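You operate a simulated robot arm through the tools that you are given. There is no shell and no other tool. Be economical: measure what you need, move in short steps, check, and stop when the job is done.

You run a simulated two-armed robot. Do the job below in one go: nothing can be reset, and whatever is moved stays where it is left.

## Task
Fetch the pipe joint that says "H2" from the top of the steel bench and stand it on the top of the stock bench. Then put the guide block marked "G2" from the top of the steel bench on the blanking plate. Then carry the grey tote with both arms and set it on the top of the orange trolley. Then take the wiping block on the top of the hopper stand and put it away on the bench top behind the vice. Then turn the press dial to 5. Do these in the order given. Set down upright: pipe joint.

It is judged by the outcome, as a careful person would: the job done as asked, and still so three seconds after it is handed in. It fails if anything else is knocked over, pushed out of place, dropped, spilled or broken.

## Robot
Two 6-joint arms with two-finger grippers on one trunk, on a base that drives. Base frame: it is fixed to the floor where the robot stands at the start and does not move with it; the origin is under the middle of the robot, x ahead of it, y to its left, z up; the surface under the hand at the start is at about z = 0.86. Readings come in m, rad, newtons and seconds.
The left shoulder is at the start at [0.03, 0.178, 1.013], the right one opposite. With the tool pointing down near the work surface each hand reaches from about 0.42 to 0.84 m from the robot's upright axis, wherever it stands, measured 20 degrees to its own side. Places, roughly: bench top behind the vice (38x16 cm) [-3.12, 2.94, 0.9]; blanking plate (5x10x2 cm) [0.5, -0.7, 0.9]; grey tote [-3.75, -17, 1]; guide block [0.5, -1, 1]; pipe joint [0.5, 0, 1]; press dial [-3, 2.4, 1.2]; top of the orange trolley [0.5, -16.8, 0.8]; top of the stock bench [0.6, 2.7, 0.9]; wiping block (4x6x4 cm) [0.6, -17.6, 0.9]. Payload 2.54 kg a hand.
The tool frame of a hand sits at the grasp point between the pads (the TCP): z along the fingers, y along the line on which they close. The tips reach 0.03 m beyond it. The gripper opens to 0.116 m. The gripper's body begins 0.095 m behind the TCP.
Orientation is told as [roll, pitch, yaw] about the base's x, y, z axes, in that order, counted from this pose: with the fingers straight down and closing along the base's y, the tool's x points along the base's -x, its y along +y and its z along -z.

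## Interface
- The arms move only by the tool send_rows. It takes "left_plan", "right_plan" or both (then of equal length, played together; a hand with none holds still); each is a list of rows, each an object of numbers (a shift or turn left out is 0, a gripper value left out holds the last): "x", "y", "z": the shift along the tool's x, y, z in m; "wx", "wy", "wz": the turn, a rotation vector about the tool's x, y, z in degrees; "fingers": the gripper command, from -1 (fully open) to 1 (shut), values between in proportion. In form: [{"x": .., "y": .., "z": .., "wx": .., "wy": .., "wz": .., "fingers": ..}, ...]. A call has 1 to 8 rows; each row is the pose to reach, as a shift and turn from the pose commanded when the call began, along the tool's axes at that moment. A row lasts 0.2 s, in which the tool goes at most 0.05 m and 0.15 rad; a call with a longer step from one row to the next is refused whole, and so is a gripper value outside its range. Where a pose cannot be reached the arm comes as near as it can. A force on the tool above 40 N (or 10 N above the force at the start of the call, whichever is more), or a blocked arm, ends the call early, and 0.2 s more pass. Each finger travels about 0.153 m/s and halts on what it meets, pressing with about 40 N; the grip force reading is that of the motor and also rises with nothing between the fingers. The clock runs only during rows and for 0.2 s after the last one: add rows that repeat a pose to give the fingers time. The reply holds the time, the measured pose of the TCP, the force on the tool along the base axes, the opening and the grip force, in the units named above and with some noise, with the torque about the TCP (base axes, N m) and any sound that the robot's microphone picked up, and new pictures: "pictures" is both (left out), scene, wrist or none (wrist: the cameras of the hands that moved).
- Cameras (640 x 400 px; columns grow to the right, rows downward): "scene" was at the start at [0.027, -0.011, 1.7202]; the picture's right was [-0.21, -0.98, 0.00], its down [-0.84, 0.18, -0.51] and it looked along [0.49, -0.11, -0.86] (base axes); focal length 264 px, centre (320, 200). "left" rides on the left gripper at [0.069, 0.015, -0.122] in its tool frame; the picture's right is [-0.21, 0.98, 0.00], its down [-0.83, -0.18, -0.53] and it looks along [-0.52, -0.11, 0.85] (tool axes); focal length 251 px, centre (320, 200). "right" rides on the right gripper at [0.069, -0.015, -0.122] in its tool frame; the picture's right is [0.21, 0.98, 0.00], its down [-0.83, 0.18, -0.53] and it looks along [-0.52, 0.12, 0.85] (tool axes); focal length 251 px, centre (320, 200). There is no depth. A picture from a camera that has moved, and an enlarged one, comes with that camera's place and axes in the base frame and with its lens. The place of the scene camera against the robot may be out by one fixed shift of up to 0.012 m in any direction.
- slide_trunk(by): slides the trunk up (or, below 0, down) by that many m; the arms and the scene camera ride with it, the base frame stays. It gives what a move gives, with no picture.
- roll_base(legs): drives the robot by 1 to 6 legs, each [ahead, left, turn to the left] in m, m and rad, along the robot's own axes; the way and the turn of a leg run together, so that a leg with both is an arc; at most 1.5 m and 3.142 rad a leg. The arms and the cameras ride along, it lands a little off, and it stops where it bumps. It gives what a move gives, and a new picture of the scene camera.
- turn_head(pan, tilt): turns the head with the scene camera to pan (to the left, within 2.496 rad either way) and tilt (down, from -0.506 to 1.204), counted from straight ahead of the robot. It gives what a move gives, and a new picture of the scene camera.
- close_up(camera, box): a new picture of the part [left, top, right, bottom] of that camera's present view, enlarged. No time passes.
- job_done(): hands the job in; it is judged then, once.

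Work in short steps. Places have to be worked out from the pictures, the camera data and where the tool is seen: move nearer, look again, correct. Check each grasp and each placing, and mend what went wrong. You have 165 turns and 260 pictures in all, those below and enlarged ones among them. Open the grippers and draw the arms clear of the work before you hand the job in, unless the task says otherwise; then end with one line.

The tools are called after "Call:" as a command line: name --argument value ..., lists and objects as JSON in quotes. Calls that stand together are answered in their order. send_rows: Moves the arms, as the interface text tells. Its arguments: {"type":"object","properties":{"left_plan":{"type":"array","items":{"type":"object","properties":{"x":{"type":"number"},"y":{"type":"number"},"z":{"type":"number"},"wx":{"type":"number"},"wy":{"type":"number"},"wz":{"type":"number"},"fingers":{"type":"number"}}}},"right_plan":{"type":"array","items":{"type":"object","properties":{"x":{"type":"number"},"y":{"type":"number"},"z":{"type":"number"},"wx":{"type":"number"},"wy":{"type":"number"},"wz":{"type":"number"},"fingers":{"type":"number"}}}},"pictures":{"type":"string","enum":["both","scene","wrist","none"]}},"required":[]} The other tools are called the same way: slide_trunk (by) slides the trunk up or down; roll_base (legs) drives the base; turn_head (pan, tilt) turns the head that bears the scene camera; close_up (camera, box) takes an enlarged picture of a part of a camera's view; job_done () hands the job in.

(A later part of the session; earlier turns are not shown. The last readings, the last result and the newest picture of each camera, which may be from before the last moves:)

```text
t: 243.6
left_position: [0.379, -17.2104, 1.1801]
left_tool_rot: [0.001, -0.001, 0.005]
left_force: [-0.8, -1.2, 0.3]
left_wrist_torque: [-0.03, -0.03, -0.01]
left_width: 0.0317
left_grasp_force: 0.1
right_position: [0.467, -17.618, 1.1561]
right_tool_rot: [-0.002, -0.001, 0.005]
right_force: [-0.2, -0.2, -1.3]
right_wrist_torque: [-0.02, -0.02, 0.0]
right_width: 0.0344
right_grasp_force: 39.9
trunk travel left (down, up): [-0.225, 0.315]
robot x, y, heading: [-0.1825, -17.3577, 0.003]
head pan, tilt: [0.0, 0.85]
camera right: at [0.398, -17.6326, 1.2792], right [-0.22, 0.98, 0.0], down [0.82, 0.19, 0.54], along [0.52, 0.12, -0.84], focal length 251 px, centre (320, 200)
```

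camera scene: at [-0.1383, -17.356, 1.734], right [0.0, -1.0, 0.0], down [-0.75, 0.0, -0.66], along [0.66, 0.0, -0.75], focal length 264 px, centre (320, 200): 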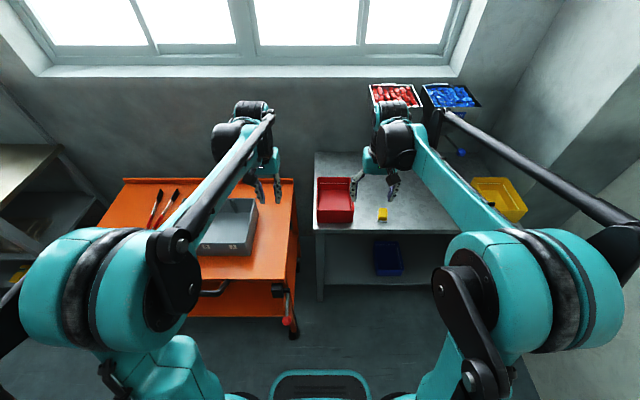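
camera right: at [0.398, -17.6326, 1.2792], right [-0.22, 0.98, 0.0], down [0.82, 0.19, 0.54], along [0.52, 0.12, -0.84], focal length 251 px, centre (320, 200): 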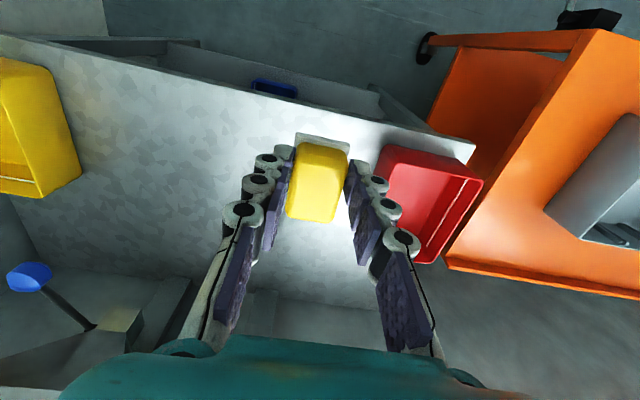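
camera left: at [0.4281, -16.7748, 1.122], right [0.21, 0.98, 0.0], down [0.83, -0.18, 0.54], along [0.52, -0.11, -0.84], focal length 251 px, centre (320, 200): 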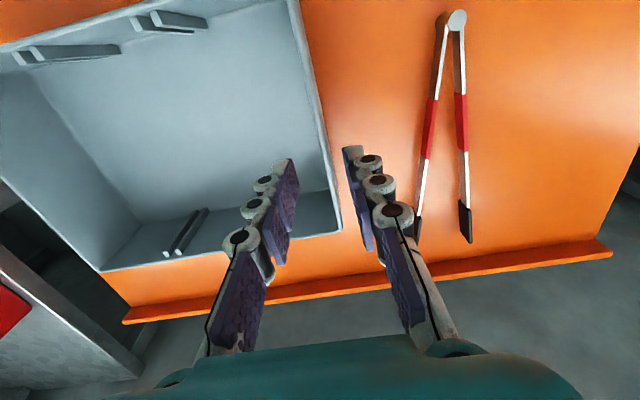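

The block is held. I back off the stand, shift left and turn to face +y for the drive back.

Call:
roll_base --legs '[[-0.35, 0, 0], [0, 0.7, 0], [0, 0, 1.571]]'

Call:
turn_head --pan 0 --tilt 0.55

```text
t: 253.2
left_position: [-0.6836, -16.1022, 1.1789]
left_tool_rot: [0.001, 0.001, 1.587]
left_force: [0.4, 0.3, -0.3]
left_wrist_torque: [0.05, 0.01, 0.05]
left_width: 0.0318
left_grasp_force: 0.0
right_position: [-0.278, -16.011, 1.1556]
right_tool_rot: [0.0, 0.0, 1.587]
right_force: [0.2, -0.3, -1.4]
right_wrist_torque: [0.0, 0.0, 0.01]
right_width: 0.0347
right_grasp_force: 39.7
trunk travel left (down, up): [-0.225, 0.315]
robot x, y, heading: [-0.5314, -16.6591, 1.588]
head pan, tilt: [0.0, 0.85]
camera scene: at [-0.5402, -16.6072, 1.734], right [1.0, 0.02, 0.0], down [0.01, -0.75, -0.66], along [-0.01, 0.66, -0.75], focal length 264 px, centre (320, 200)
```

scene: 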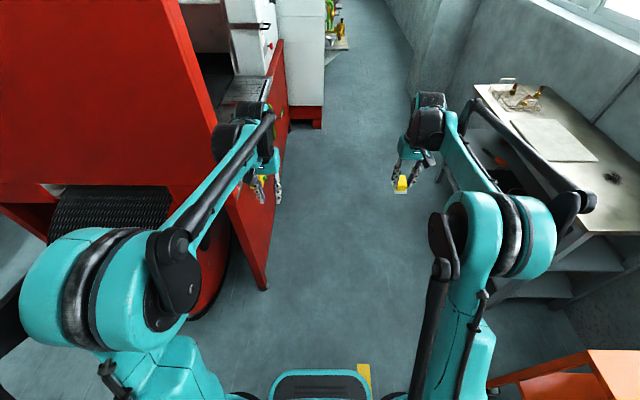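

```text
t: 254.0
left_position: [-0.6843, -16.1022, 1.1772]
left_tool_rot: [0.002, 0.001, 1.585]
left_force: [-0.3, -0.5, 0.0]
left_wrist_torque: [0.01, 0.01, 0.02]
left_width: 0.0321
left_grasp_force: 0.2
right_position: [-0.2781, -16.0099, 1.1562]
right_tool_rot: [-0.001, -0.002, 1.586]
right_force: [0.0, 0.1, -0.9]
right_wrist_torque: [-0.01, 0.01, 0.01]
right_width: 0.0347
right_grasp_force: 39.7
trunk travel left (down, up): [-0.225, 0.315]
robot x, y, heading: [-0.5326, -16.6609, 1.587]
head pan, tilt: [0.0, 0.55]
camera scene: at [-0.5401, -16.5956, 1.7594], right [1.0, 0.02, 0.0], down [0.01, -0.52, -0.85], along [-0.01, 0.85, -0.52], focal length 264 px, centre (320, 200)
```

scene: 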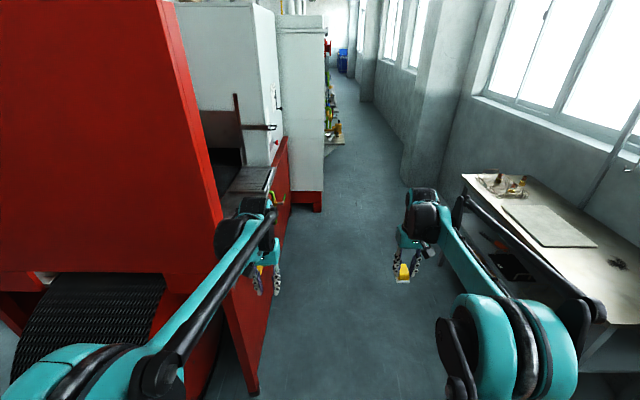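

I shift right to x ≈ -0.13 and stretch the arms forward for the narrow part.

Call:
roll_base --legs '[[0, -0.42, -0.016]]'

Call:
send_rows --left_plan '[{"x": -0.04, "y": 0.01}, {"x": -0.08, "y": 0.02}, {"x": -0.12, "y": 0.03}, {"x": -0.16, "y": 0.035}, {"x": -0.17, "y": 0.035}]' --right_plan '[{"x": -0.02, "y": 0.012}, {"x": -0.04, "y": 0.025}, {"x": -0.06, "y": 0.037}, {"x": -0.08, "y": 0.05}, {"x": -0.08, "y": 0.05}]' --pictures "scene"

```text
t: 256.5
left_position: [-0.2616, -16.0966, 1.1794]
left_tool_rot: [0.002, -0.002, 1.569]
left_force: [0.8, 0.0, 1.1]
left_wrist_torque: [0.02, 0.02, -0.02]
left_width: 0.0321
left_grasp_force: 0.1
right_position: [0.1486, -16.0109, 1.1561]
right_tool_rot: [0.0, -0.004, 1.571]
right_force: [0.8, 0.2, -0.3]
right_wrist_torque: [-0.03, 0.07, -0.01]
right_width: 0.0346
right_grasp_force: 39.7
trunk travel left (down, up): [-0.225, 0.315]
robot x, y, heading: [-0.1164, -16.6566, 1.574]
head pan, tilt: [0.0, 0.55]
camera scene: at [-0.1236, -16.5924, 1.7594], right [1.0, 0.0, 0.0], down [0.0, -0.52, -0.85], along [0.0, 0.85, -0.52], focal length 264 px, centre (320, 200)
```

scene: 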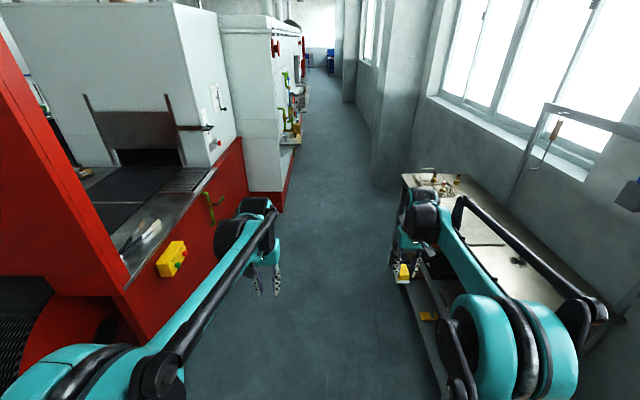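

```text
t: 257.7
left_position: [-0.2968, -15.9274, 1.1801]
left_tool_rot: [0.002, 0.001, 1.571]
left_force: [-0.9, -0.8, -0.4]
left_wrist_torque: [0.05, -0.01, 0.01]
left_width: 0.0317
left_grasp_force: 0.0
right_position: [0.0971, -15.9324, 1.1557]
right_tool_rot: [0.001, -0.004, 1.574]
right_force: [0.2, -0.7, -0.1]
right_wrist_torque: [0.08, -0.01, -0.02]
right_width: 0.0345
right_grasp_force: 40.5
trunk travel left (down, up): [-0.225, 0.315]
robot x, y, heading: [-0.1119, -16.6505, 1.568]
head pan, tilt: [0.0, 0.55]
camera scene: at [-0.1242, -16.5943, 1.7595], right [1.0, 0.0, 0.0], down [0.0, -0.52, -0.85], along [0.0, 0.85, -0.52], focal length 264 px, centre (320, 200)
```

scene: 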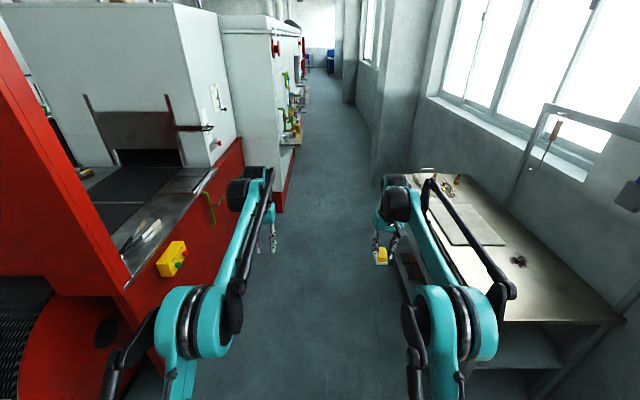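

Clear ahead. I drive in legs, drifting slowly to x ≈ 0.05.

Call:
roll_base --legs '[[1.4, 0, 0], [1.4, -0.08, 0]]'

```text
t: 271.3
left_position: [-0.1879, -13.1232, 1.1785]
left_tool_rot: [0.003, 0.001, 1.555]
left_force: [0.6, 0.7, 0.8]
left_wrist_torque: [0.0, 0.04, 0.03]
left_width: 0.0319
left_grasp_force: 0.1
right_position: [0.2064, -13.1358, 1.1558]
right_tool_rot: [-0.002, -0.003, 1.556]
right_force: [-0.1, -0.4, -0.9]
right_wrist_torque: [-0.08, -0.04, -0.01]
right_width: 0.0347
right_grasp_force: 39.9
trunk travel left (down, up): [-0.225, 0.315]
robot x, y, heading: [-0.0216, -13.8565, 1.555]
head pan, tilt: [0.0, 0.55]
camera scene: at [-0.027, -13.7931, 1.7594], right [1.0, -0.02, 0.0], down [-0.01, -0.52, -0.85], along [0.01, 0.85, -0.52], focal length 264 px, centre (320, 200)
```

scene: 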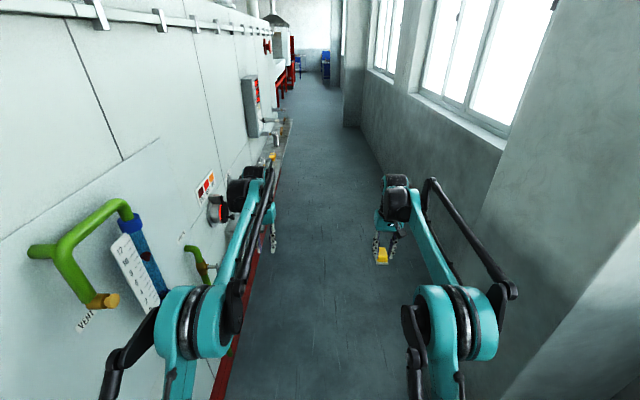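

I continue, straightening the heading.

Call:
roll_base --legs '[[1.4, -0.05, 0.016], [1.4, 0, 0]]'

```text
t: 284.8
left_position: [-0.1285, -10.3345, 1.1789]
left_tool_rot: [0.001, 0.002, 1.561]
left_force: [-0.1, 0.2, 0.3]
left_wrist_torque: [0.0, -0.02, 0.01]
left_width: 0.0319
left_grasp_force: 0.1
right_position: [0.2657, -10.3424, 1.1552]
right_tool_rot: [0.001, -0.001, 1.563]
right_force: [0.0, -0.4, 0.2]
right_wrist_torque: [-0.03, 0.02, -0.03]
right_width: 0.0347
right_grasp_force: 39.6
trunk travel left (down, up): [-0.225, 0.315]
robot x, y, heading: [0.046, -11.0628, 1.566]
head pan, tilt: [0.0, 0.55]
camera scene: at [0.0386, -11.0016, 1.7594], right [1.0, -0.01, 0.0], down [0.0, -0.52, -0.85], along [0.01, 0.85, -0.52], focal length 264 px, centre (320, 200)
```

scene: 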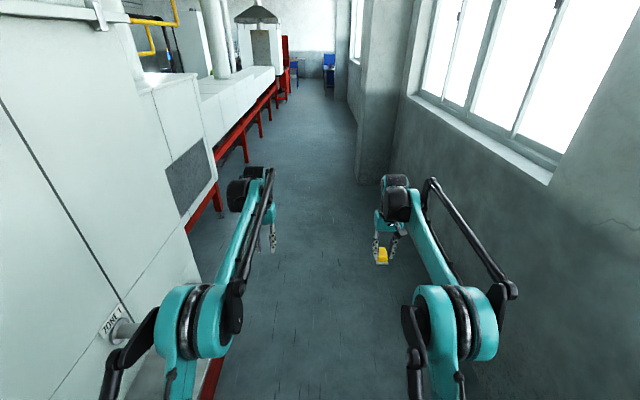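

The corridor widens. I drive on about 8.5 m.

Call:
roll_base --legs '[[1.4, 0.0, 0.005], [1.48, 0.1, 0], [1.48, 0.06, 0], [1.48, 0, 0], [1.48, 0, 0], [1.0, 0, 0]]'

```text
t: 324.4
left_position: [-0.4025, -2.0213, 1.1777]
left_tool_rot: [0.002, 0.0, 1.594]
left_force: [-0.7, -0.1, -0.1]
left_wrist_torque: [-0.01, 0.03, -0.05]
left_width: 0.0321
left_grasp_force: 0.1
right_position: [-0.0089, -2.0172, 1.1558]
right_tool_rot: [0.002, 0.0, 1.593]
right_force: [0.5, 0.1, -1.1]
right_wrist_torque: [-0.04, -0.03, 0.03]
right_width: 0.0345
right_grasp_force: 40.1
trunk travel left (down, up): [-0.225, 0.315]
robot x, y, heading: [-0.204, -2.7474, 1.59]
head pan, tilt: [0.0, 0.55]
camera scene: at [-0.2154, -2.6827, 1.7594], right [1.0, 0.02, 0.0], down [0.01, -0.52, -0.85], along [-0.02, 0.85, -0.52], focal length 264 px, centre (320, 200)
```

scene: 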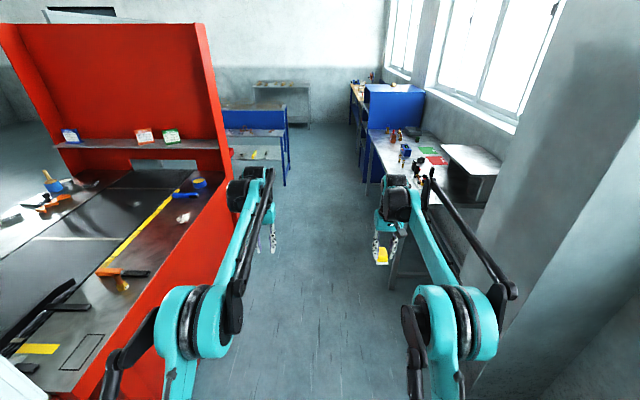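

I am back near the steel bench. I go on north at x ≈ -0.2, between the blue low bench and the cabinet.

Call:
roll_base --legs '[[1.45, -0.02, -0.02], [1.45, 0, 0]]'

```text
t: 338.4
left_position: [-0.3787, 0.8936, 1.178]
left_tool_rot: [0.002, -0.001, 1.566]
left_force: [0.1, -0.4, 0.0]
left_wrist_torque: [0.03, 0.03, 0.02]
left_width: 0.0318
left_grasp_force: 0.0
right_position: [0.0155, 0.8871, 1.157]
right_tool_rot: [-0.001, -0.003, 1.565]
right_force: [-1.0, 0.3, 0.3]
right_wrist_torque: [-0.01, 0.01, 0.02]
right_width: 0.0346
right_grasp_force: 39.9
trunk travel left (down, up): [-0.225, 0.315]
robot x, y, heading: [-0.1998, 0.1607, 1.567]
head pan, tilt: [0.0, 0.55]
camera scene: at [-0.2093, 0.2262, 1.7594], right [1.0, -0.01, 0.0], down [0.0, -0.52, -0.85], along [0.0, 0.85, -0.52], focal length 264 px, centre (320, 200)
```

scene: 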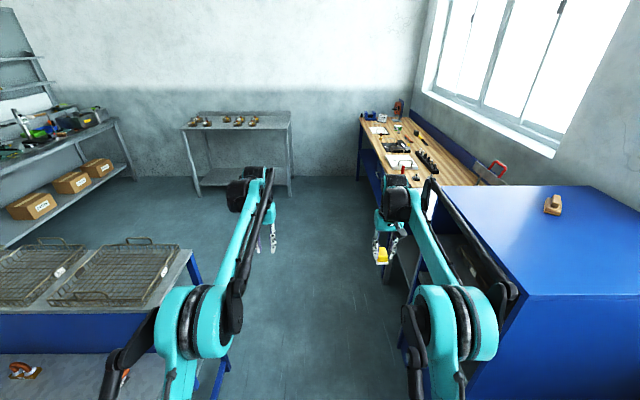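

Clear. I drive on to y ≈ 2.3, then turn left to face the vice bench.

Call:
roll_base --legs '[[1.45, 0, 0], [0.65, 0, 0], [0, 0, 1.571]]'

```text
t: 352.7
left_position: [-0.9227, 2.0792, 1.1789]
left_tool_rot: [-0.001, 0.0, 3.142]
left_force: [-0.3, -0.5, -0.3]
left_wrist_torque: [-0.01, -0.02, -0.02]
left_width: 0.0316
left_grasp_force: 0.1
right_position: [-0.9169, 2.4744, 1.1551]
right_tool_rot: [-0.003, -0.001, 3.141]
right_force: [1.3, 0.6, -0.2]
right_wrist_torque: [0.01, -0.02, 0.0]
right_width: 0.0345
right_grasp_force: 39.7
trunk travel left (down, up): [-0.225, 0.315]
robot x, y, heading: [-0.1926, 2.2619, 3.142]
head pan, tilt: [0.0, 0.55]
camera scene: at [-0.2618, 2.2637, 1.7594], right [0.0, 1.0, 0.0], down [0.52, 0.0, -0.85], along [-0.85, 0.0, -0.52], focal length 264 px, centre (320, 200)
```

scene: 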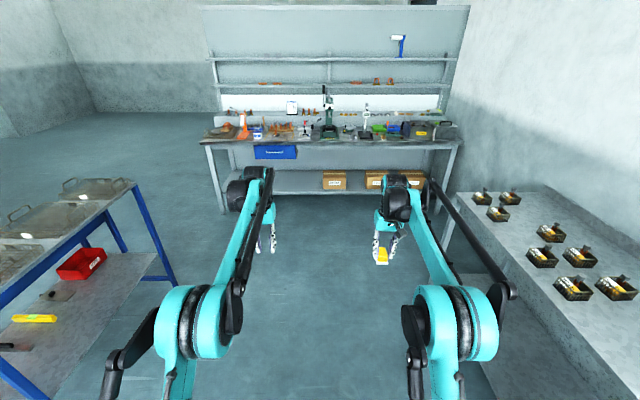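

The vice bench lies ahead, front at x ≈ -2.72. I enlarge it to find the vice and the press dial.

Call:
close_up --camera "scene" --box '[200, 60, 470, 190]'

Call:
roll_base --legs '[[1.3, -0.25, 0]]'

```text
2.37 times, centred on (335, 125) of scene
camera zoom: at [-0.2618, 2.2637, 1.7594], right [0.0, 1.0, 0.0], down [0.52, 0.0, -0.85], along [-0.85, 0.0, -0.52], focal length 627 px, centre (284, 378)
```

zoom: 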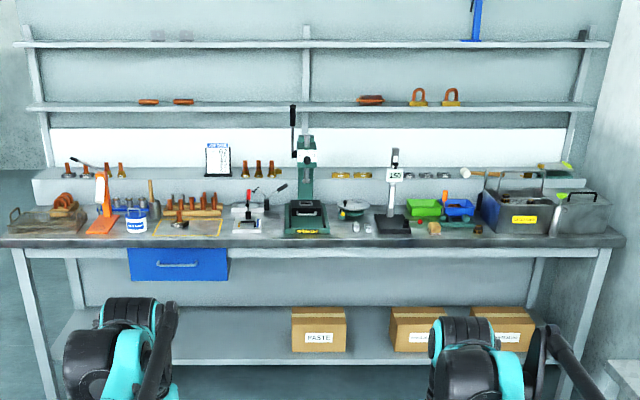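

```text
t: 359.3
left_position: [-2.2285, 2.3313, 1.179]
left_tool_rot: [0.003, 0.002, 3.14]
left_force: [-0.4, 1.3, -0.1]
left_wrist_torque: [0.02, -0.03, 0.03]
left_width: 0.0319
left_grasp_force: 0.0
right_position: [-2.2232, 2.7259, 1.1554]
right_tool_rot: [-0.001, -0.003, 3.143]
right_force: [-0.3, 0.3, -0.3]
right_wrist_torque: [-0.05, -0.03, -0.04]
right_width: 0.0345
right_grasp_force: 39.8
trunk travel left (down, up): [-0.225, 0.315]
robot x, y, heading: [-1.5003, 2.5107, 3.139]
head pan, tilt: [0.0, 0.55]
camera scene: at [-1.5678, 2.5157, 1.7594], right [0.0, 1.0, 0.0], down [0.52, 0.0, -0.85], along [-0.85, 0.0, -0.52], focal length 264 px, centre (320, 200)
```

scene: 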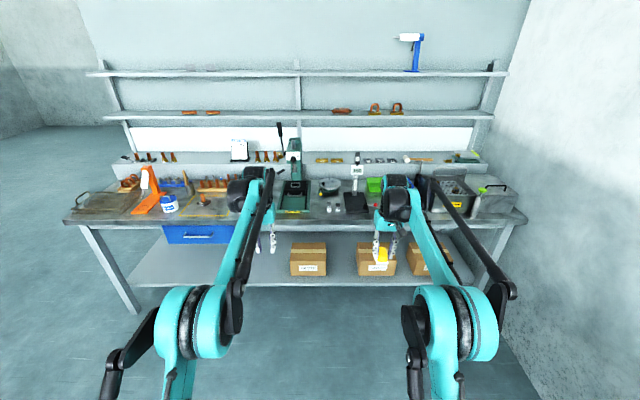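

I pull both hands back and up before nearing the bench, then approach.

Call:
send_rows --left_plan '[{"x": 0.04, "z": -0.02, "y": 0.01}, {"x": 0.08, "z": -0.04, "y": 0.02}, {"x": 0.12, "z": -0.06, "y": 0.03}, {"x": 0.16, "z": -0.08, "y": 0.04}, {"x": 0.2, "z": -0.1, "y": 0.05}, {"x": 0.24, "z": -0.12, "y": 0.06}, {"x": 0.28, "z": -0.12, "y": 0.07}]' --right_plan '[{"x": 0.04, "z": -0.02, "y": -0.01}, {"x": 0.08, "z": -0.04, "y": -0.02}, {"x": 0.12, "z": -0.06, "y": -0.03}, {"x": 0.16, "z": -0.08, "y": -0.04}, {"x": 0.2, "z": -0.1, "y": -0.05}, {"x": 0.24, "z": -0.12, "y": -0.06}, {"x": 0.28, "z": -0.13, "y": -0.07}]' --pictures "none"

Call:
roll_base --legs '[[0.5, -0.2, 0]]'

Call:
turn_head --pan 0 --tilt 0.6

```text
t: 360.9
left_position: [-1.9433, 2.2624, 1.3004]
left_tool_rot: [0.001, -0.004, 3.139]
left_force: [1.1, 0.4, -0.2]
left_wrist_torque: [0.0, 0.09, 0.05]
left_width: 0.0319
left_grasp_force: 0.0
right_position: [-1.939, 2.7945, 1.2878]
right_tool_rot: [0.001, -0.002, 3.141]
right_force: [0.0, 0.2, -1.2]
right_wrist_torque: [0.01, 0.05, -0.01]
right_width: 0.0347
right_grasp_force: 40.4
trunk travel left (down, up): [-0.225, 0.315]
robot x, y, heading: [-1.4973, 2.5091, 3.14]
head pan, tilt: [0.0, 0.55]
```

```text
t: 364.0
left_position: [-2.4476, 2.4631, 1.2985]
left_tool_rot: [0.002, -0.001, 3.141]
left_force: [-0.9, 0.3, -0.2]
left_wrist_torque: [-0.01, -0.03, 0.03]
left_width: 0.0319
left_grasp_force: 0.0
right_position: [-2.4427, 2.9971, 1.2852]
right_tool_rot: [-0.001, -0.001, 3.141]
right_force: [-0.3, 0.2, -1.5]
right_wrist_torque: [-0.01, -0.06, 0.0]
right_width: 0.0346
right_grasp_force: 39.3
trunk travel left (down, up): [-0.225, 0.315]
robot x, y, heading: [-1.9969, 2.7179, 3.141]
head pan, tilt: [0.0, 0.55]
camera scene: at [-2.0671, 2.717, 1.7594], right [0.0, 1.0, 0.0], down [0.52, 0.0, -0.85], along [-0.85, 0.0, -0.52], focal length 264 px, centre (320, 200)
```

scene: 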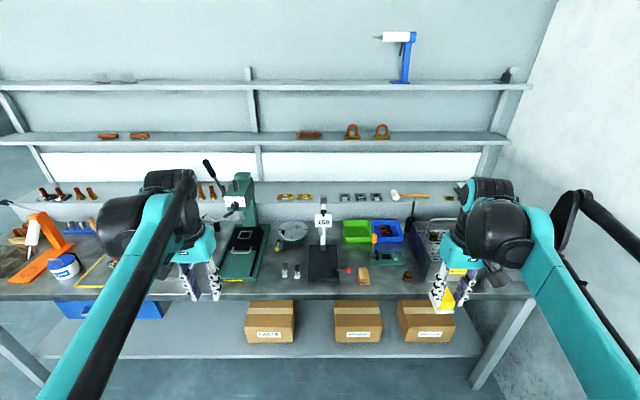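

```text
t: 364.7
left_position: [-2.4462, 2.4627, 1.298]
left_tool_rot: [0.002, -0.001, 3.141]
left_force: [0.6, 0.4, 0.0]
left_wrist_torque: [0.0, 0.02, 0.0]
left_width: 0.0321
left_grasp_force: 0.1
right_position: [-2.4425, 2.9966, 1.2853]
right_tool_rot: [0.001, -0.003, 3.141]
right_force: [0.5, 0.3, -1.2]
right_wrist_torque: [-0.01, -0.02, -0.01]
right_width: 0.0345
right_grasp_force: 39.9
trunk travel left (down, up): [-0.225, 0.315]
robot x, y, heading: [-1.9967, 2.711, 3.14]
head pan, tilt: [0.0, 0.6]
camera scene: at [-2.0652, 2.7168, 1.7549], right [0.0, 1.0, 0.0], down [0.56, 0.0, -0.83], along [-0.83, 0.0, -0.56], focal length 264 px, centre (320, 200)
```

scene: 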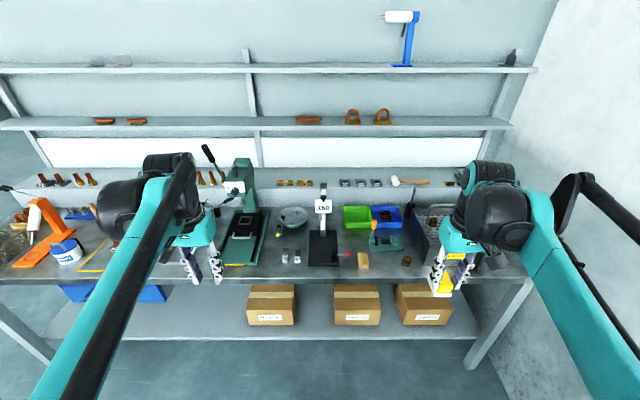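

I enlarge the region around y ≈ 2.9 and the press.

Call:
close_up --camera "scene" --box '[260, 170, 440, 282]'

Call:
close_up --camera "scene" --box '[190, 135, 300, 275]'

```text
3.56 times, centred on (350, 226) of scene
camera zoom: at [-2.0652, 2.7168, 1.7549], right [0.0, 1.0, 0.0], down [0.56, 0.0, -0.83], along [-0.83, 0.0, -0.56], focal length 940 px, centre (213, 108)
```

zoom: 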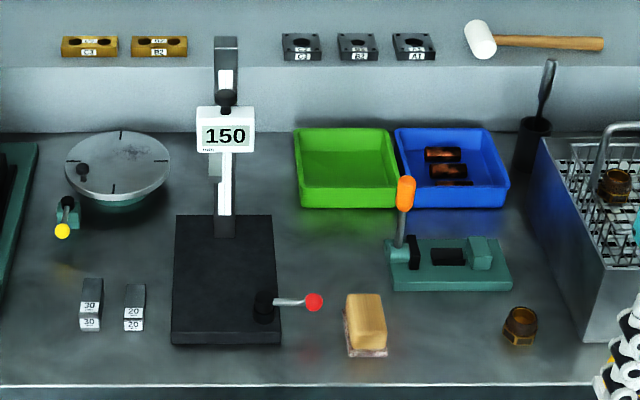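

```text
2.86 times, centred on (245, 205) of scene
camera zoom: at [-2.0652, 2.7168, 1.7549], right [0.0, 1.0, 0.0], down [0.56, 0.0, -0.83], along [-0.83, 0.0, -0.56], focal length 755 px, centre (534, 186)
```

zoom: 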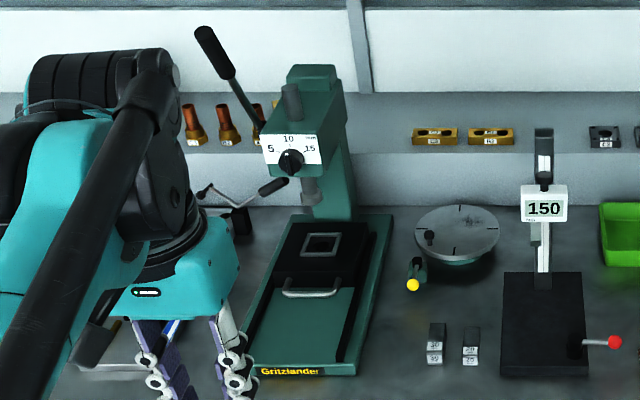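

The vice is the green toggle vice at about (-2.96, 3.02), with the green and blue bins behind it. The press dial, marked 5/10/15, is on the press head. I drive closer and use the right wrist camera to measure the area behind the vice.

Call:
roll_base --legs '[[0.33, 0, 0]]'

Call:
close_up --camera "right" --box '[0, 0, 640, 400]'

Call:
close_up --camera "left" --box '[0, 0, 640, 400]'

```text
t: 366.9
left_position: [-2.777, 2.4626, 1.2992]
left_tool_rot: [0.002, -0.001, -3.142]
left_force: [-0.4, -0.2, -0.3]
left_wrist_torque: [-0.03, -0.01, 0.0]
left_width: 0.0321
left_grasp_force: 0.1
right_position: [-2.7713, 2.9969, 1.2845]
right_tool_rot: [0.001, 0.0, -3.14]
right_force: [0.0, 0.1, -0.3]
right_wrist_torque: [-0.01, -0.03, -0.04]
right_width: 0.0346
right_grasp_force: 40.7
trunk travel left (down, up): [-0.225, 0.315]
robot x, y, heading: [-2.3279, 2.7161, 3.138]
head pan, tilt: [0.0, 0.6]
camera scene: at [-2.3957, 2.717, 1.7549], right [0.0, 1.0, 0.0], down [0.57, 0.0, -0.82], along [-0.82, 0.0, -0.57], focal length 264 px, centre (320, 200)
```

scene: 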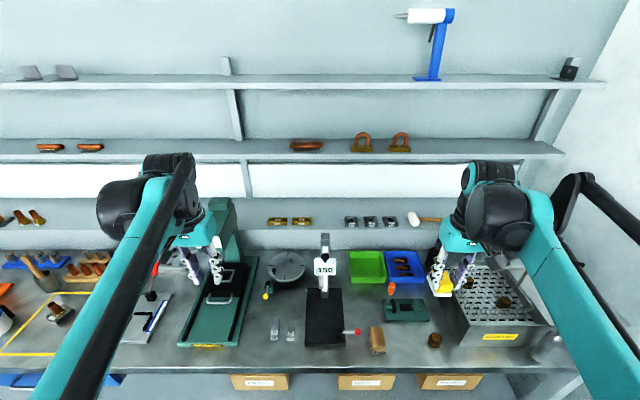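

```text
1.00 times, centred on (320, 200) of right (not enlarged: the box is as wide or as high as the picture)
camera zoom: at [-2.703, 3.0125, 1.4075], right [0.22, -0.98, 0.0], down [-0.83, -0.18, 0.53], along [-0.52, -0.11, -0.85], focal length 251 px, centre (320, 200)
```

zoom: 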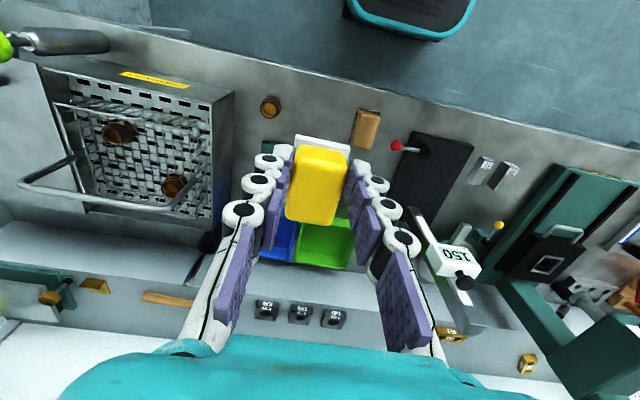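

```text
1.00 times, centred on (320, 200) of left (not enlarged: the box is as wide or as high as the picture)
camera zoom: at [-2.7066, 2.4483, 1.4206], right [-0.21, -0.98, 0.0], down [-0.83, 0.18, 0.53], along [-0.52, 0.11, -0.85], focal length 251 px, centre (320, 200)
```

zoom: 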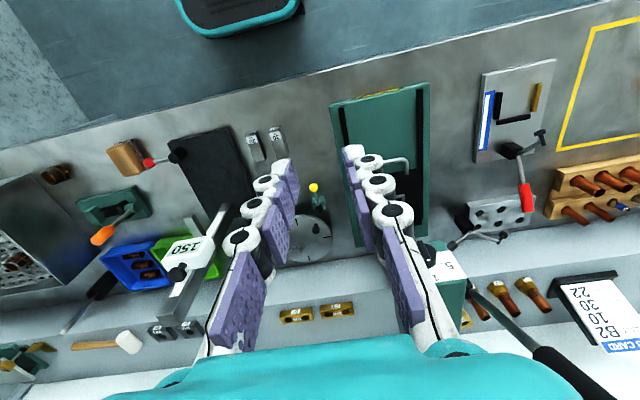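

I enlarge both views of that area for measurements.

Call:
close_up --camera "left" --box '[60, 120, 260, 340]'

Call:
close_up --camera "scene" --box '[300, 220, 440, 350]'

```text
1.82 times, centred on (160, 230) of left
camera zoom: at [-2.7066, 2.4483, 1.4206], right [-0.21, -0.98, 0.0], down [-0.83, 0.18, 0.53], along [-0.52, 0.11, -0.85], focal length 457 px, centre (611, 146)
```

zoom: 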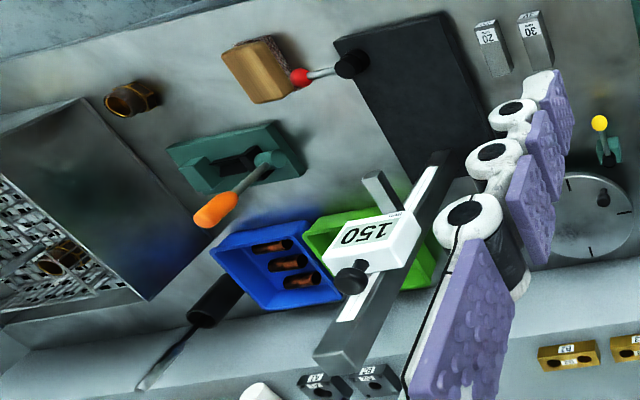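

```text
3.08 times, centred on (370, 285) of scene
camera zoom: at [-2.3957, 2.717, 1.7549], right [0.0, 1.0, 0.0], down [0.57, 0.0, -0.82], along [-0.82, 0.0, -0.57], focal length 813 px, centre (166, -62)
```

zoom: 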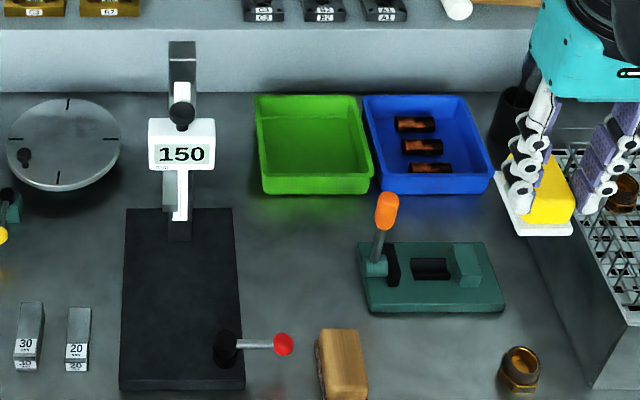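

Free bench space in the given area lies left of the green bin and behind the scale, at about (-3.13, 2.775). I move the base 7 cm closer, then bring the block over that spot from the right, staying high.

Call:
roll_base --legs '[[0.07, -0.02, 0]]'

Call:
send_rows --right_plan '[{"x": -0.045, "z": 0.0}, {"x": -0.09, "z": 0.01}, {"x": -0.135, "z": 0.02}, {"x": -0.18, "z": 0.03}, {"x": -0.22, "z": 0.03, "y": 0.02}, {"x": -0.25, "z": 0.03, "y": 0.05}, {"x": -0.27, "z": 0.03, "y": 0.09}, {"x": -0.285, "z": 0.03, "y": 0.13}]' --pictures "both"

```text
t: 367.9
left_position: [-2.848, 2.4831, 1.2977]
left_tool_rot: [0.001, 0.0, -3.141]
left_force: [-0.1, 0.1, 0.0]
left_wrist_torque: [0.0, -0.13, 0.0]
left_width: 0.0318
left_grasp_force: 0.2
right_position: [-2.8427, 3.0167, 1.2847]
right_tool_rot: [0.0, 0.001, -3.143]
right_force: [-1.2, 0.0, -0.5]
right_wrist_torque: [-0.01, -0.06, 0.0]
right_width: 0.0348
right_grasp_force: 40.0
trunk travel left (down, up): [-0.225, 0.315]
robot x, y, heading: [-2.3986, 2.7334, 3.139]
head pan, tilt: [0.0, 0.6]
camera scene: at [-2.4669, 2.7376, 1.7548], right [0.0, 1.0, 0.0], down [0.57, 0.0, -0.82], along [-0.82, 0.0, -0.57], focal length 264 px, centre (320, 200)
```

scene: 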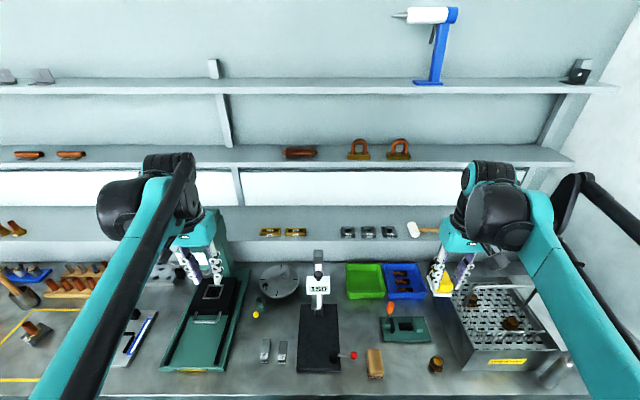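

```text
t: 369.7
left_position: [-2.8461, 2.4827, 1.2979]
left_tool_rot: [-0.001, 0.001, 3.141]
left_force: [-0.6, -0.3, 0.5]
left_wrist_torque: [0.04, -0.04, 0.03]
left_width: 0.032
left_grasp_force: 0.1
right_position: [-3.1242, 2.8856, 1.2536]
right_tool_rot: [-0.001, -0.001, 3.143]
right_force: [-0.8, -0.4, -0.1]
right_wrist_torque: [0.04, -0.01, -0.01]
right_width: 0.0346
right_grasp_force: 39.4
right hand out of reach, approached as far as the arm can: row 8
trunk travel left (down, up): [-0.225, 0.315]
robot x, y, heading: [-2.3986, 2.733, 3.139]
head pan, tilt: [0.0, 0.6]
camera scene: at [-2.4653, 2.7354, 1.7549], right [0.0, 1.0, 0.0], down [0.57, 0.0, -0.82], along [-0.82, 0.0, -0.57], focal length 264 px, centre (320, 200)
camera right: at [-3.0541, 2.9019, 1.3756], right [0.21, -0.98, 0.0], down [-0.83, -0.18, 0.53], along [-0.52, -0.11, -0.85], focal length 251 px, centre (320, 200)
```

scene: 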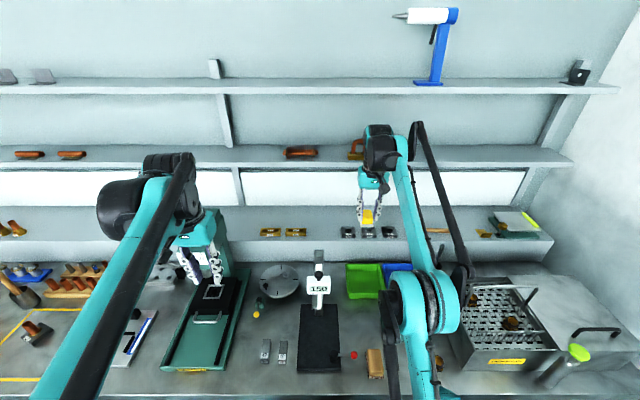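
right: 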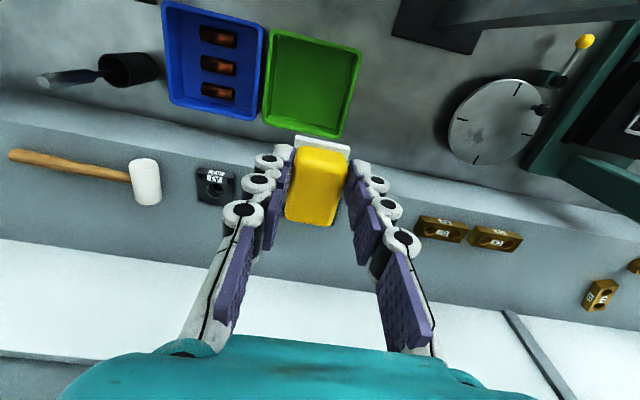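

From the wrist view the green bin's left side is at y ≈ 2.835, and the spot (-3.125, 2.775) is free all round. I move over it and down to about z = 1.05.

Call:
send_rows --right_plan '[{"y": 0.04}, {"y": 0.08, "z": 0.01}, {"y": 0.11, "z": 0.04}, {"y": 0.11, "z": 0.08}, {"y": 0.11, "z": 0.12}, {"y": 0.11, "z": 0.16}, {"y": 0.11, "z": 0.2}, {"y": 0.11, "z": 0.2}]' --pictures "both"

```text
t: 371.5
left_position: [-2.8457, 2.4825, 1.2977]
left_tool_rot: [0.002, -0.002, -3.143]
left_force: [0.5, 0.0, 0.1]
left_wrist_torque: [0.02, -0.01, -0.01]
left_width: 0.0317
left_grasp_force: 0.1
right_position: [-3.1211, 2.776, 1.054]
right_tool_rot: [-0.001, 0.0, -3.141]
right_force: [0.5, -0.2, -1.3]
right_wrist_torque: [0.0, 0.03, 0.01]
right_width: 0.0344
right_grasp_force: 39.7
trunk travel left (down, up): [-0.225, 0.315]
robot x, y, heading: [-2.395, 2.7311, 3.14]
head pan, tilt: [0.0, 0.6]
camera scene: at [-2.4639, 2.7368, 1.755], right [0.0, 1.0, 0.0], down [0.56, 0.0, -0.83], along [-0.83, 0.0, -0.56], focal length 264 px, centre (320, 200)
camera right: at [-3.0519, 2.7927, 1.1757], right [0.21, -0.98, 0.0], down [-0.82, -0.18, 0.54], along [-0.52, -0.11, -0.84], focal length 251 px, centre (320, 200)
```

scene: 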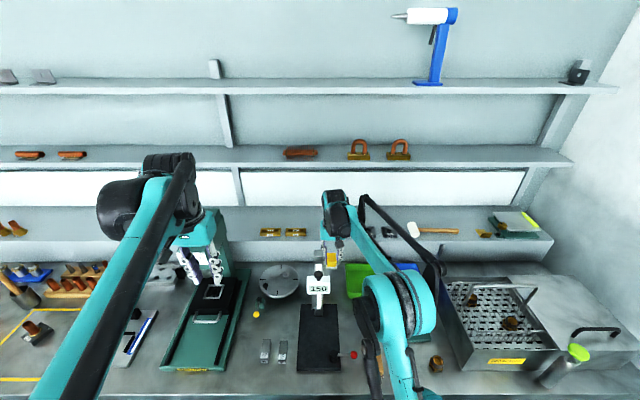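
right: 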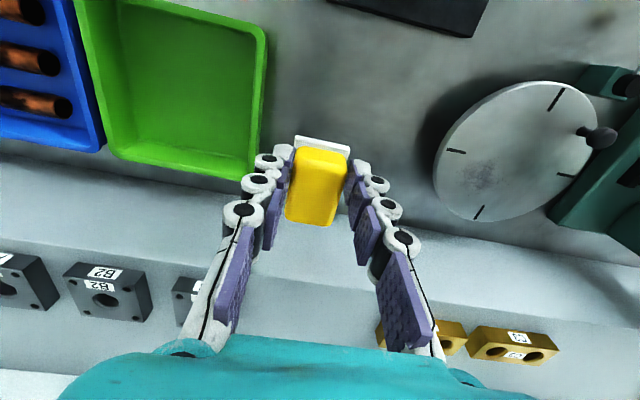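

The spot is clear. I shift 2 cm further back and lower to z ≈ 0.95.

Call:
send_rows --right_plan '[{"x": -0.018, "y": -0.004, "z": 0.0}, {"x": -0.018, "y": -0.004, "z": 0.04}, {"x": -0.018, "y": -0.004, "z": 0.08}, {"x": -0.018, "y": -0.004, "z": 0.105}, {"x": -0.018, "y": -0.004, "z": 0.105}]' --pictures "wrist"

```text
t: 372.7
left_position: [-2.8441, 2.4828, 1.2988]
left_tool_rot: [0.002, -0.002, -3.14]
left_force: [0.3, -0.2, 0.7]
left_wrist_torque: [-0.01, 0.0, -0.01]
left_width: 0.0316
left_grasp_force: 0.2
right_position: [-3.1387, 2.779, 0.9505]
right_tool_rot: [0.0, -0.002, -3.142]
right_force: [-2.7, 1.1, 28.4]
right_wrist_torque: [0.08, 0.14, 0.0]
right_width: 0.035
right_grasp_force: 39.8
trunk travel left (down, up): [-0.225, 0.315]
robot x, y, heading: [-2.3981, 2.734, 3.139]
head pan, tilt: [0.0, 0.6]
camera right: at [-3.0695, 2.7956, 1.0728], right [0.21, -0.98, 0.0], down [-0.82, -0.18, 0.54], along [-0.52, -0.11, -0.84], focal length 251 px, centre (320, 200)
```

right: 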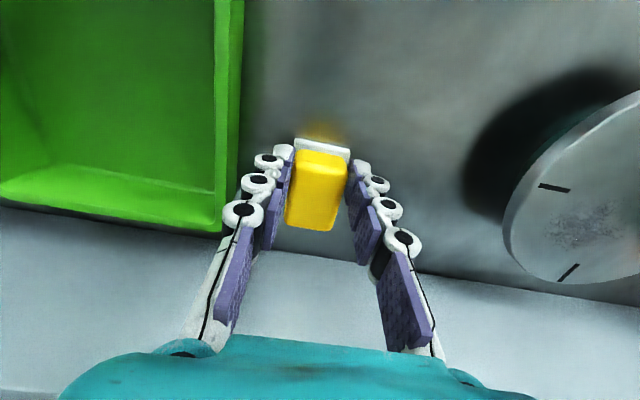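

The block rests on the bench (28 N at z = 0.95). I ease off, open only to 5 cm because of the bin, and rise.

Call:
send_rows --right_plan '[{"z": -0.0015}, {"z": -0.0015, "fingers": 0.3}, {"z": -0.0015, "fingers": 0.12}, {"z": -0.0015, "fingers": 0.12}, {"z": -0.04}, {"z": -0.08}, {"z": -0.12}, {"z": -0.16}]' --pictures "wrist"

```text
t: 374.5
left_position: [-2.8457, 2.482, 1.2999]
left_tool_rot: [0.002, -0.003, -3.142]
left_force: [0.4, 0.9, -0.4]
left_wrist_torque: [-0.01, 0.06, -0.01]
left_width: 0.0319
left_grasp_force: 0.0
right_position: [-3.1401, 2.7809, 1.1083]
right_tool_rot: [-0.001, -0.002, -3.141]
right_force: [0.3, -0.4, -0.3]
right_wrist_torque: [0.02, 0.01, 0.02]
right_width: 0.0511
right_grasp_force: 0.1
trunk travel left (down, up): [-0.225, 0.315]
robot x, y, heading: [-2.3958, 2.7335, 3.138]
head pan, tilt: [0.0, 0.6]
camera right: at [-3.0702, 2.7961, 1.2314], right [0.21, -0.98, 0.0], down [-0.82, -0.18, 0.54], along [-0.52, -0.11, -0.84], focal length 251 px, centre (320, 200)
```

right: 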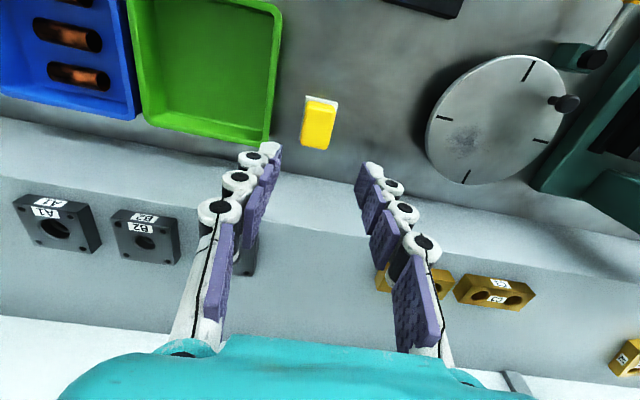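

The wiping block rests on the bench, clear of the bin. I draw the right hand up and away and move the left hand aside to see the press dial.

Call:
send_rows --right_plan '[{"z": -0.05}, {"z": -0.1}, {"z": -0.15, "y": -0.01}, {"z": -0.17, "y": -0.05}, {"z": -0.17, "y": -0.09, "x": 0.02}, {"z": -0.17, "y": -0.11, "x": 0.06}, {"z": -0.17, "y": -0.11, "x": 0.1}, {"z": -0.17, "y": -0.11, "x": 0.14}]' --left_plan '[{"x": 0.02, "y": 0.02}, {"x": 0.04, "y": 0.04}, {"x": 0.06, "y": 0.06}, {"x": 0.08, "y": 0.08}, {"x": 0.1, "y": 0.1}, {"x": 0.12, "y": 0.12}, {"x": 0.14, "y": 0.14}, {"x": 0.14, "y": 0.14}]' --pictures "none"

Call:
send_rows --right_plan '[{"x": 0.04}, {"x": 0.08, "y": -0.02}, {"x": 0.12, "y": -0.04}, {"x": 0.15, "y": -0.06}]' --pictures "scene"

Call:
close_up --camera "scene" --box '[160, 180, 300, 280]'

```text
refused: row 3 steps farther than a row can; nothing moved
```

```text
t: 375.5
left_position: [-2.8439, 2.4834, 1.298]
left_tool_rot: [0.001, -0.001, -3.141]
left_force: [0.1, 0.3, 0.9]
left_wrist_torque: [-0.02, 0.04, 0.04]
left_width: 0.0318
left_grasp_force: 0.0
right_position: [-2.9899, 2.8401, 1.108]
right_tool_rot: [0.0, 0.0, -3.141]
right_force: [0.4, 0.1, 0.2]
right_wrist_torque: [0.01, 0.04, 0.0]
right_width: 0.0511
right_grasp_force: 0.2
trunk travel left (down, up): [-0.225, 0.315]
robot x, y, heading: [-2.3965, 2.7319, 3.139]
head pan, tilt: [0.0, 0.6]
camera scene: at [-2.4633, 2.7378, 1.755], right [0.0, 1.0, 0.0], down [0.56, 0.0, -0.83], along [-0.83, 0.0, -0.56], focal length 264 px, centre (320, 200)
```

scene: 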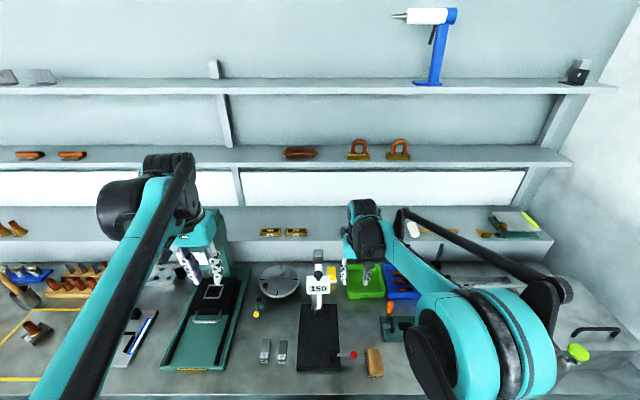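

```text
4.00 times, centred on (230, 230) of scene
camera zoom: at [-2.4633, 2.7378, 1.755], right [0.0, 1.0, 0.0], down [0.56, 0.0, -0.83], along [-0.83, 0.0, -0.56], focal length 1057 px, centre (680, 80)
```

zoom: 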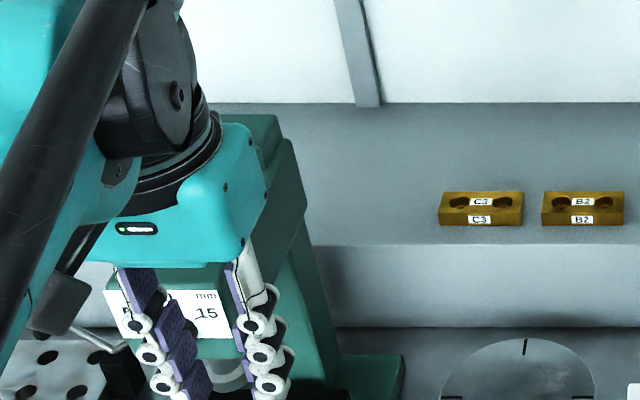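

The first plan was refused and only the second ran, but nothing was touched. I now lift and withdraw the right hand and pull the left hand back.

Call:
send_rows --right_plan '[{"z": -0.04}, {"z": -0.08, "x": 0.02}, {"z": -0.12, "x": 0.04}, {"z": -0.15, "x": 0.07, "y": -0.02}, {"z": -0.15, "x": 0.11, "y": -0.04}, {"z": -0.15, "x": 0.15, "y": -0.06}, {"z": -0.15, "x": 0.19, "y": -0.08}]' --left_plan '[{"x": 0.03}, {"x": 0.06}, {"x": 0.09}, {"x": 0.12}, {"x": 0.13, "y": 0.04}, {"x": 0.13, "y": 0.08}, {"x": 0.13, "y": 0.12}]' --pictures "scene"

Call:
close_up --camera "scene" --box '[160, 180, 300, 280]'

```text
t: 377.1
left_position: [-2.7143, 2.3607, 1.2987]
left_tool_rot: [0.001, -0.001, -3.141]
left_force: [0.2, -0.3, -0.5]
left_wrist_torque: [0.05, 0.04, -0.03]
left_width: 0.032
left_grasp_force: 0.0
right_position: [-2.7992, 2.919, 1.2599]
right_tool_rot: [-0.003, -0.002, -3.141]
right_force: [0.3, -0.7, 0.6]
right_wrist_torque: [0.0, 0.0, -0.02]
right_width: 0.0512
right_grasp_force: 0.1
trunk travel left (down, up): [-0.225, 0.315]
robot x, y, heading: [-2.396, 2.7358, 3.147]
head pan, tilt: [0.0, 0.6]
camera scene: at [-2.4626, 2.7358, 1.755], right [0.0, 1.0, 0.0], down [0.56, 0.0, -0.83], along [-0.83, 0.0, -0.56], focal length 264 px, centre (320, 200)
```

scene: 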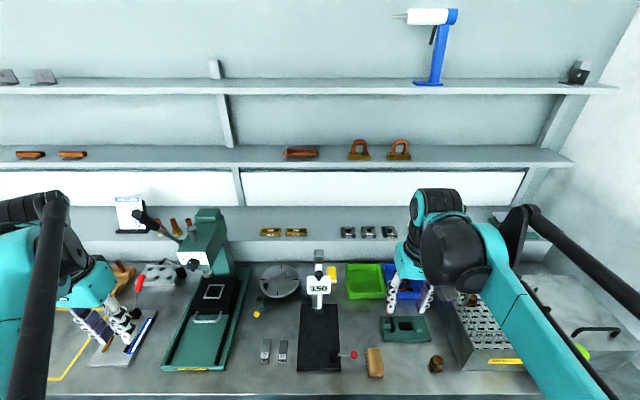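

```text
4.00 times, centred on (230, 230) of scene
camera zoom: at [-2.4626, 2.7358, 1.755], right [0.0, 1.0, 0.0], down [0.56, 0.0, -0.83], along [-0.83, 0.0, -0.56], focal length 1057 px, centre (680, 80)
```

zoom: 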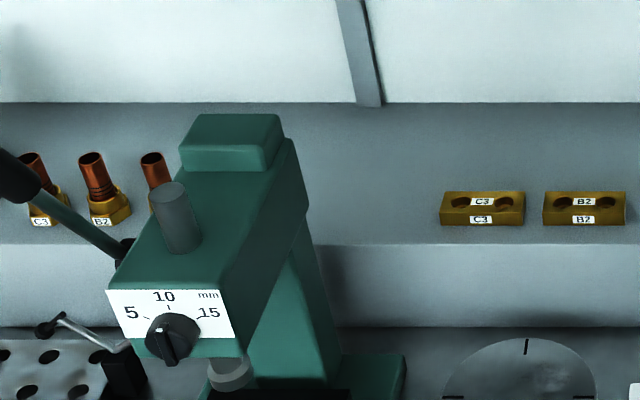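

The dial plate shows 5/10/15 and a bar knob. I enlarge strongly to read where its pointer is.

Call:
close_up --camera "scene" --box '[182, 246, 222, 276]'

Call:
close_up --camera "left" --box '[0, 0, 640, 400]'

```text
13.33 times, centred on (202, 261) of scene
camera zoom: at [-2.4626, 2.7358, 1.755], right [0.0, 1.0, 0.0], down [0.56, 0.0, -0.83], along [-0.83, 0.0, -0.56], focal length 3525 px, centre (1893, -613)
```

zoom: 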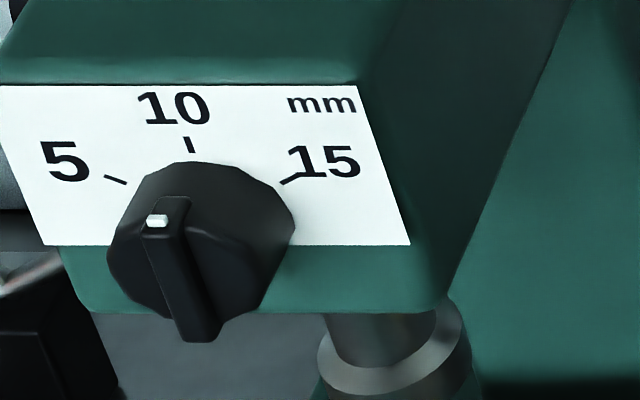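

```text
1.00 times, centred on (320, 200) of left (not enlarged: the box is as wide or as high as the picture)
camera zoom: at [-2.6439, 2.3471, 1.4206], right [-0.21, -0.98, 0.0], down [-0.82, 0.18, 0.54], along [-0.52, 0.11, -0.84], focal length 251 px, centre (320, 200)
```

zoom: 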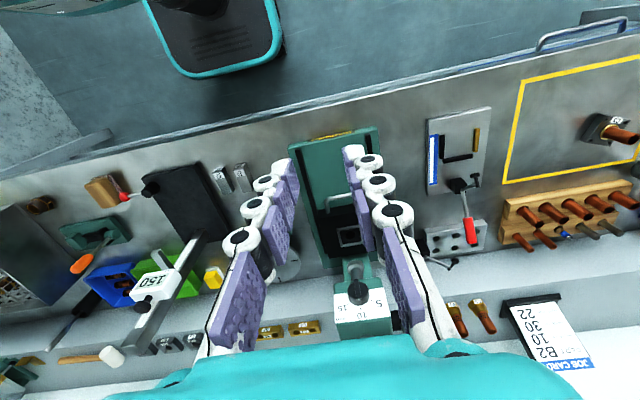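

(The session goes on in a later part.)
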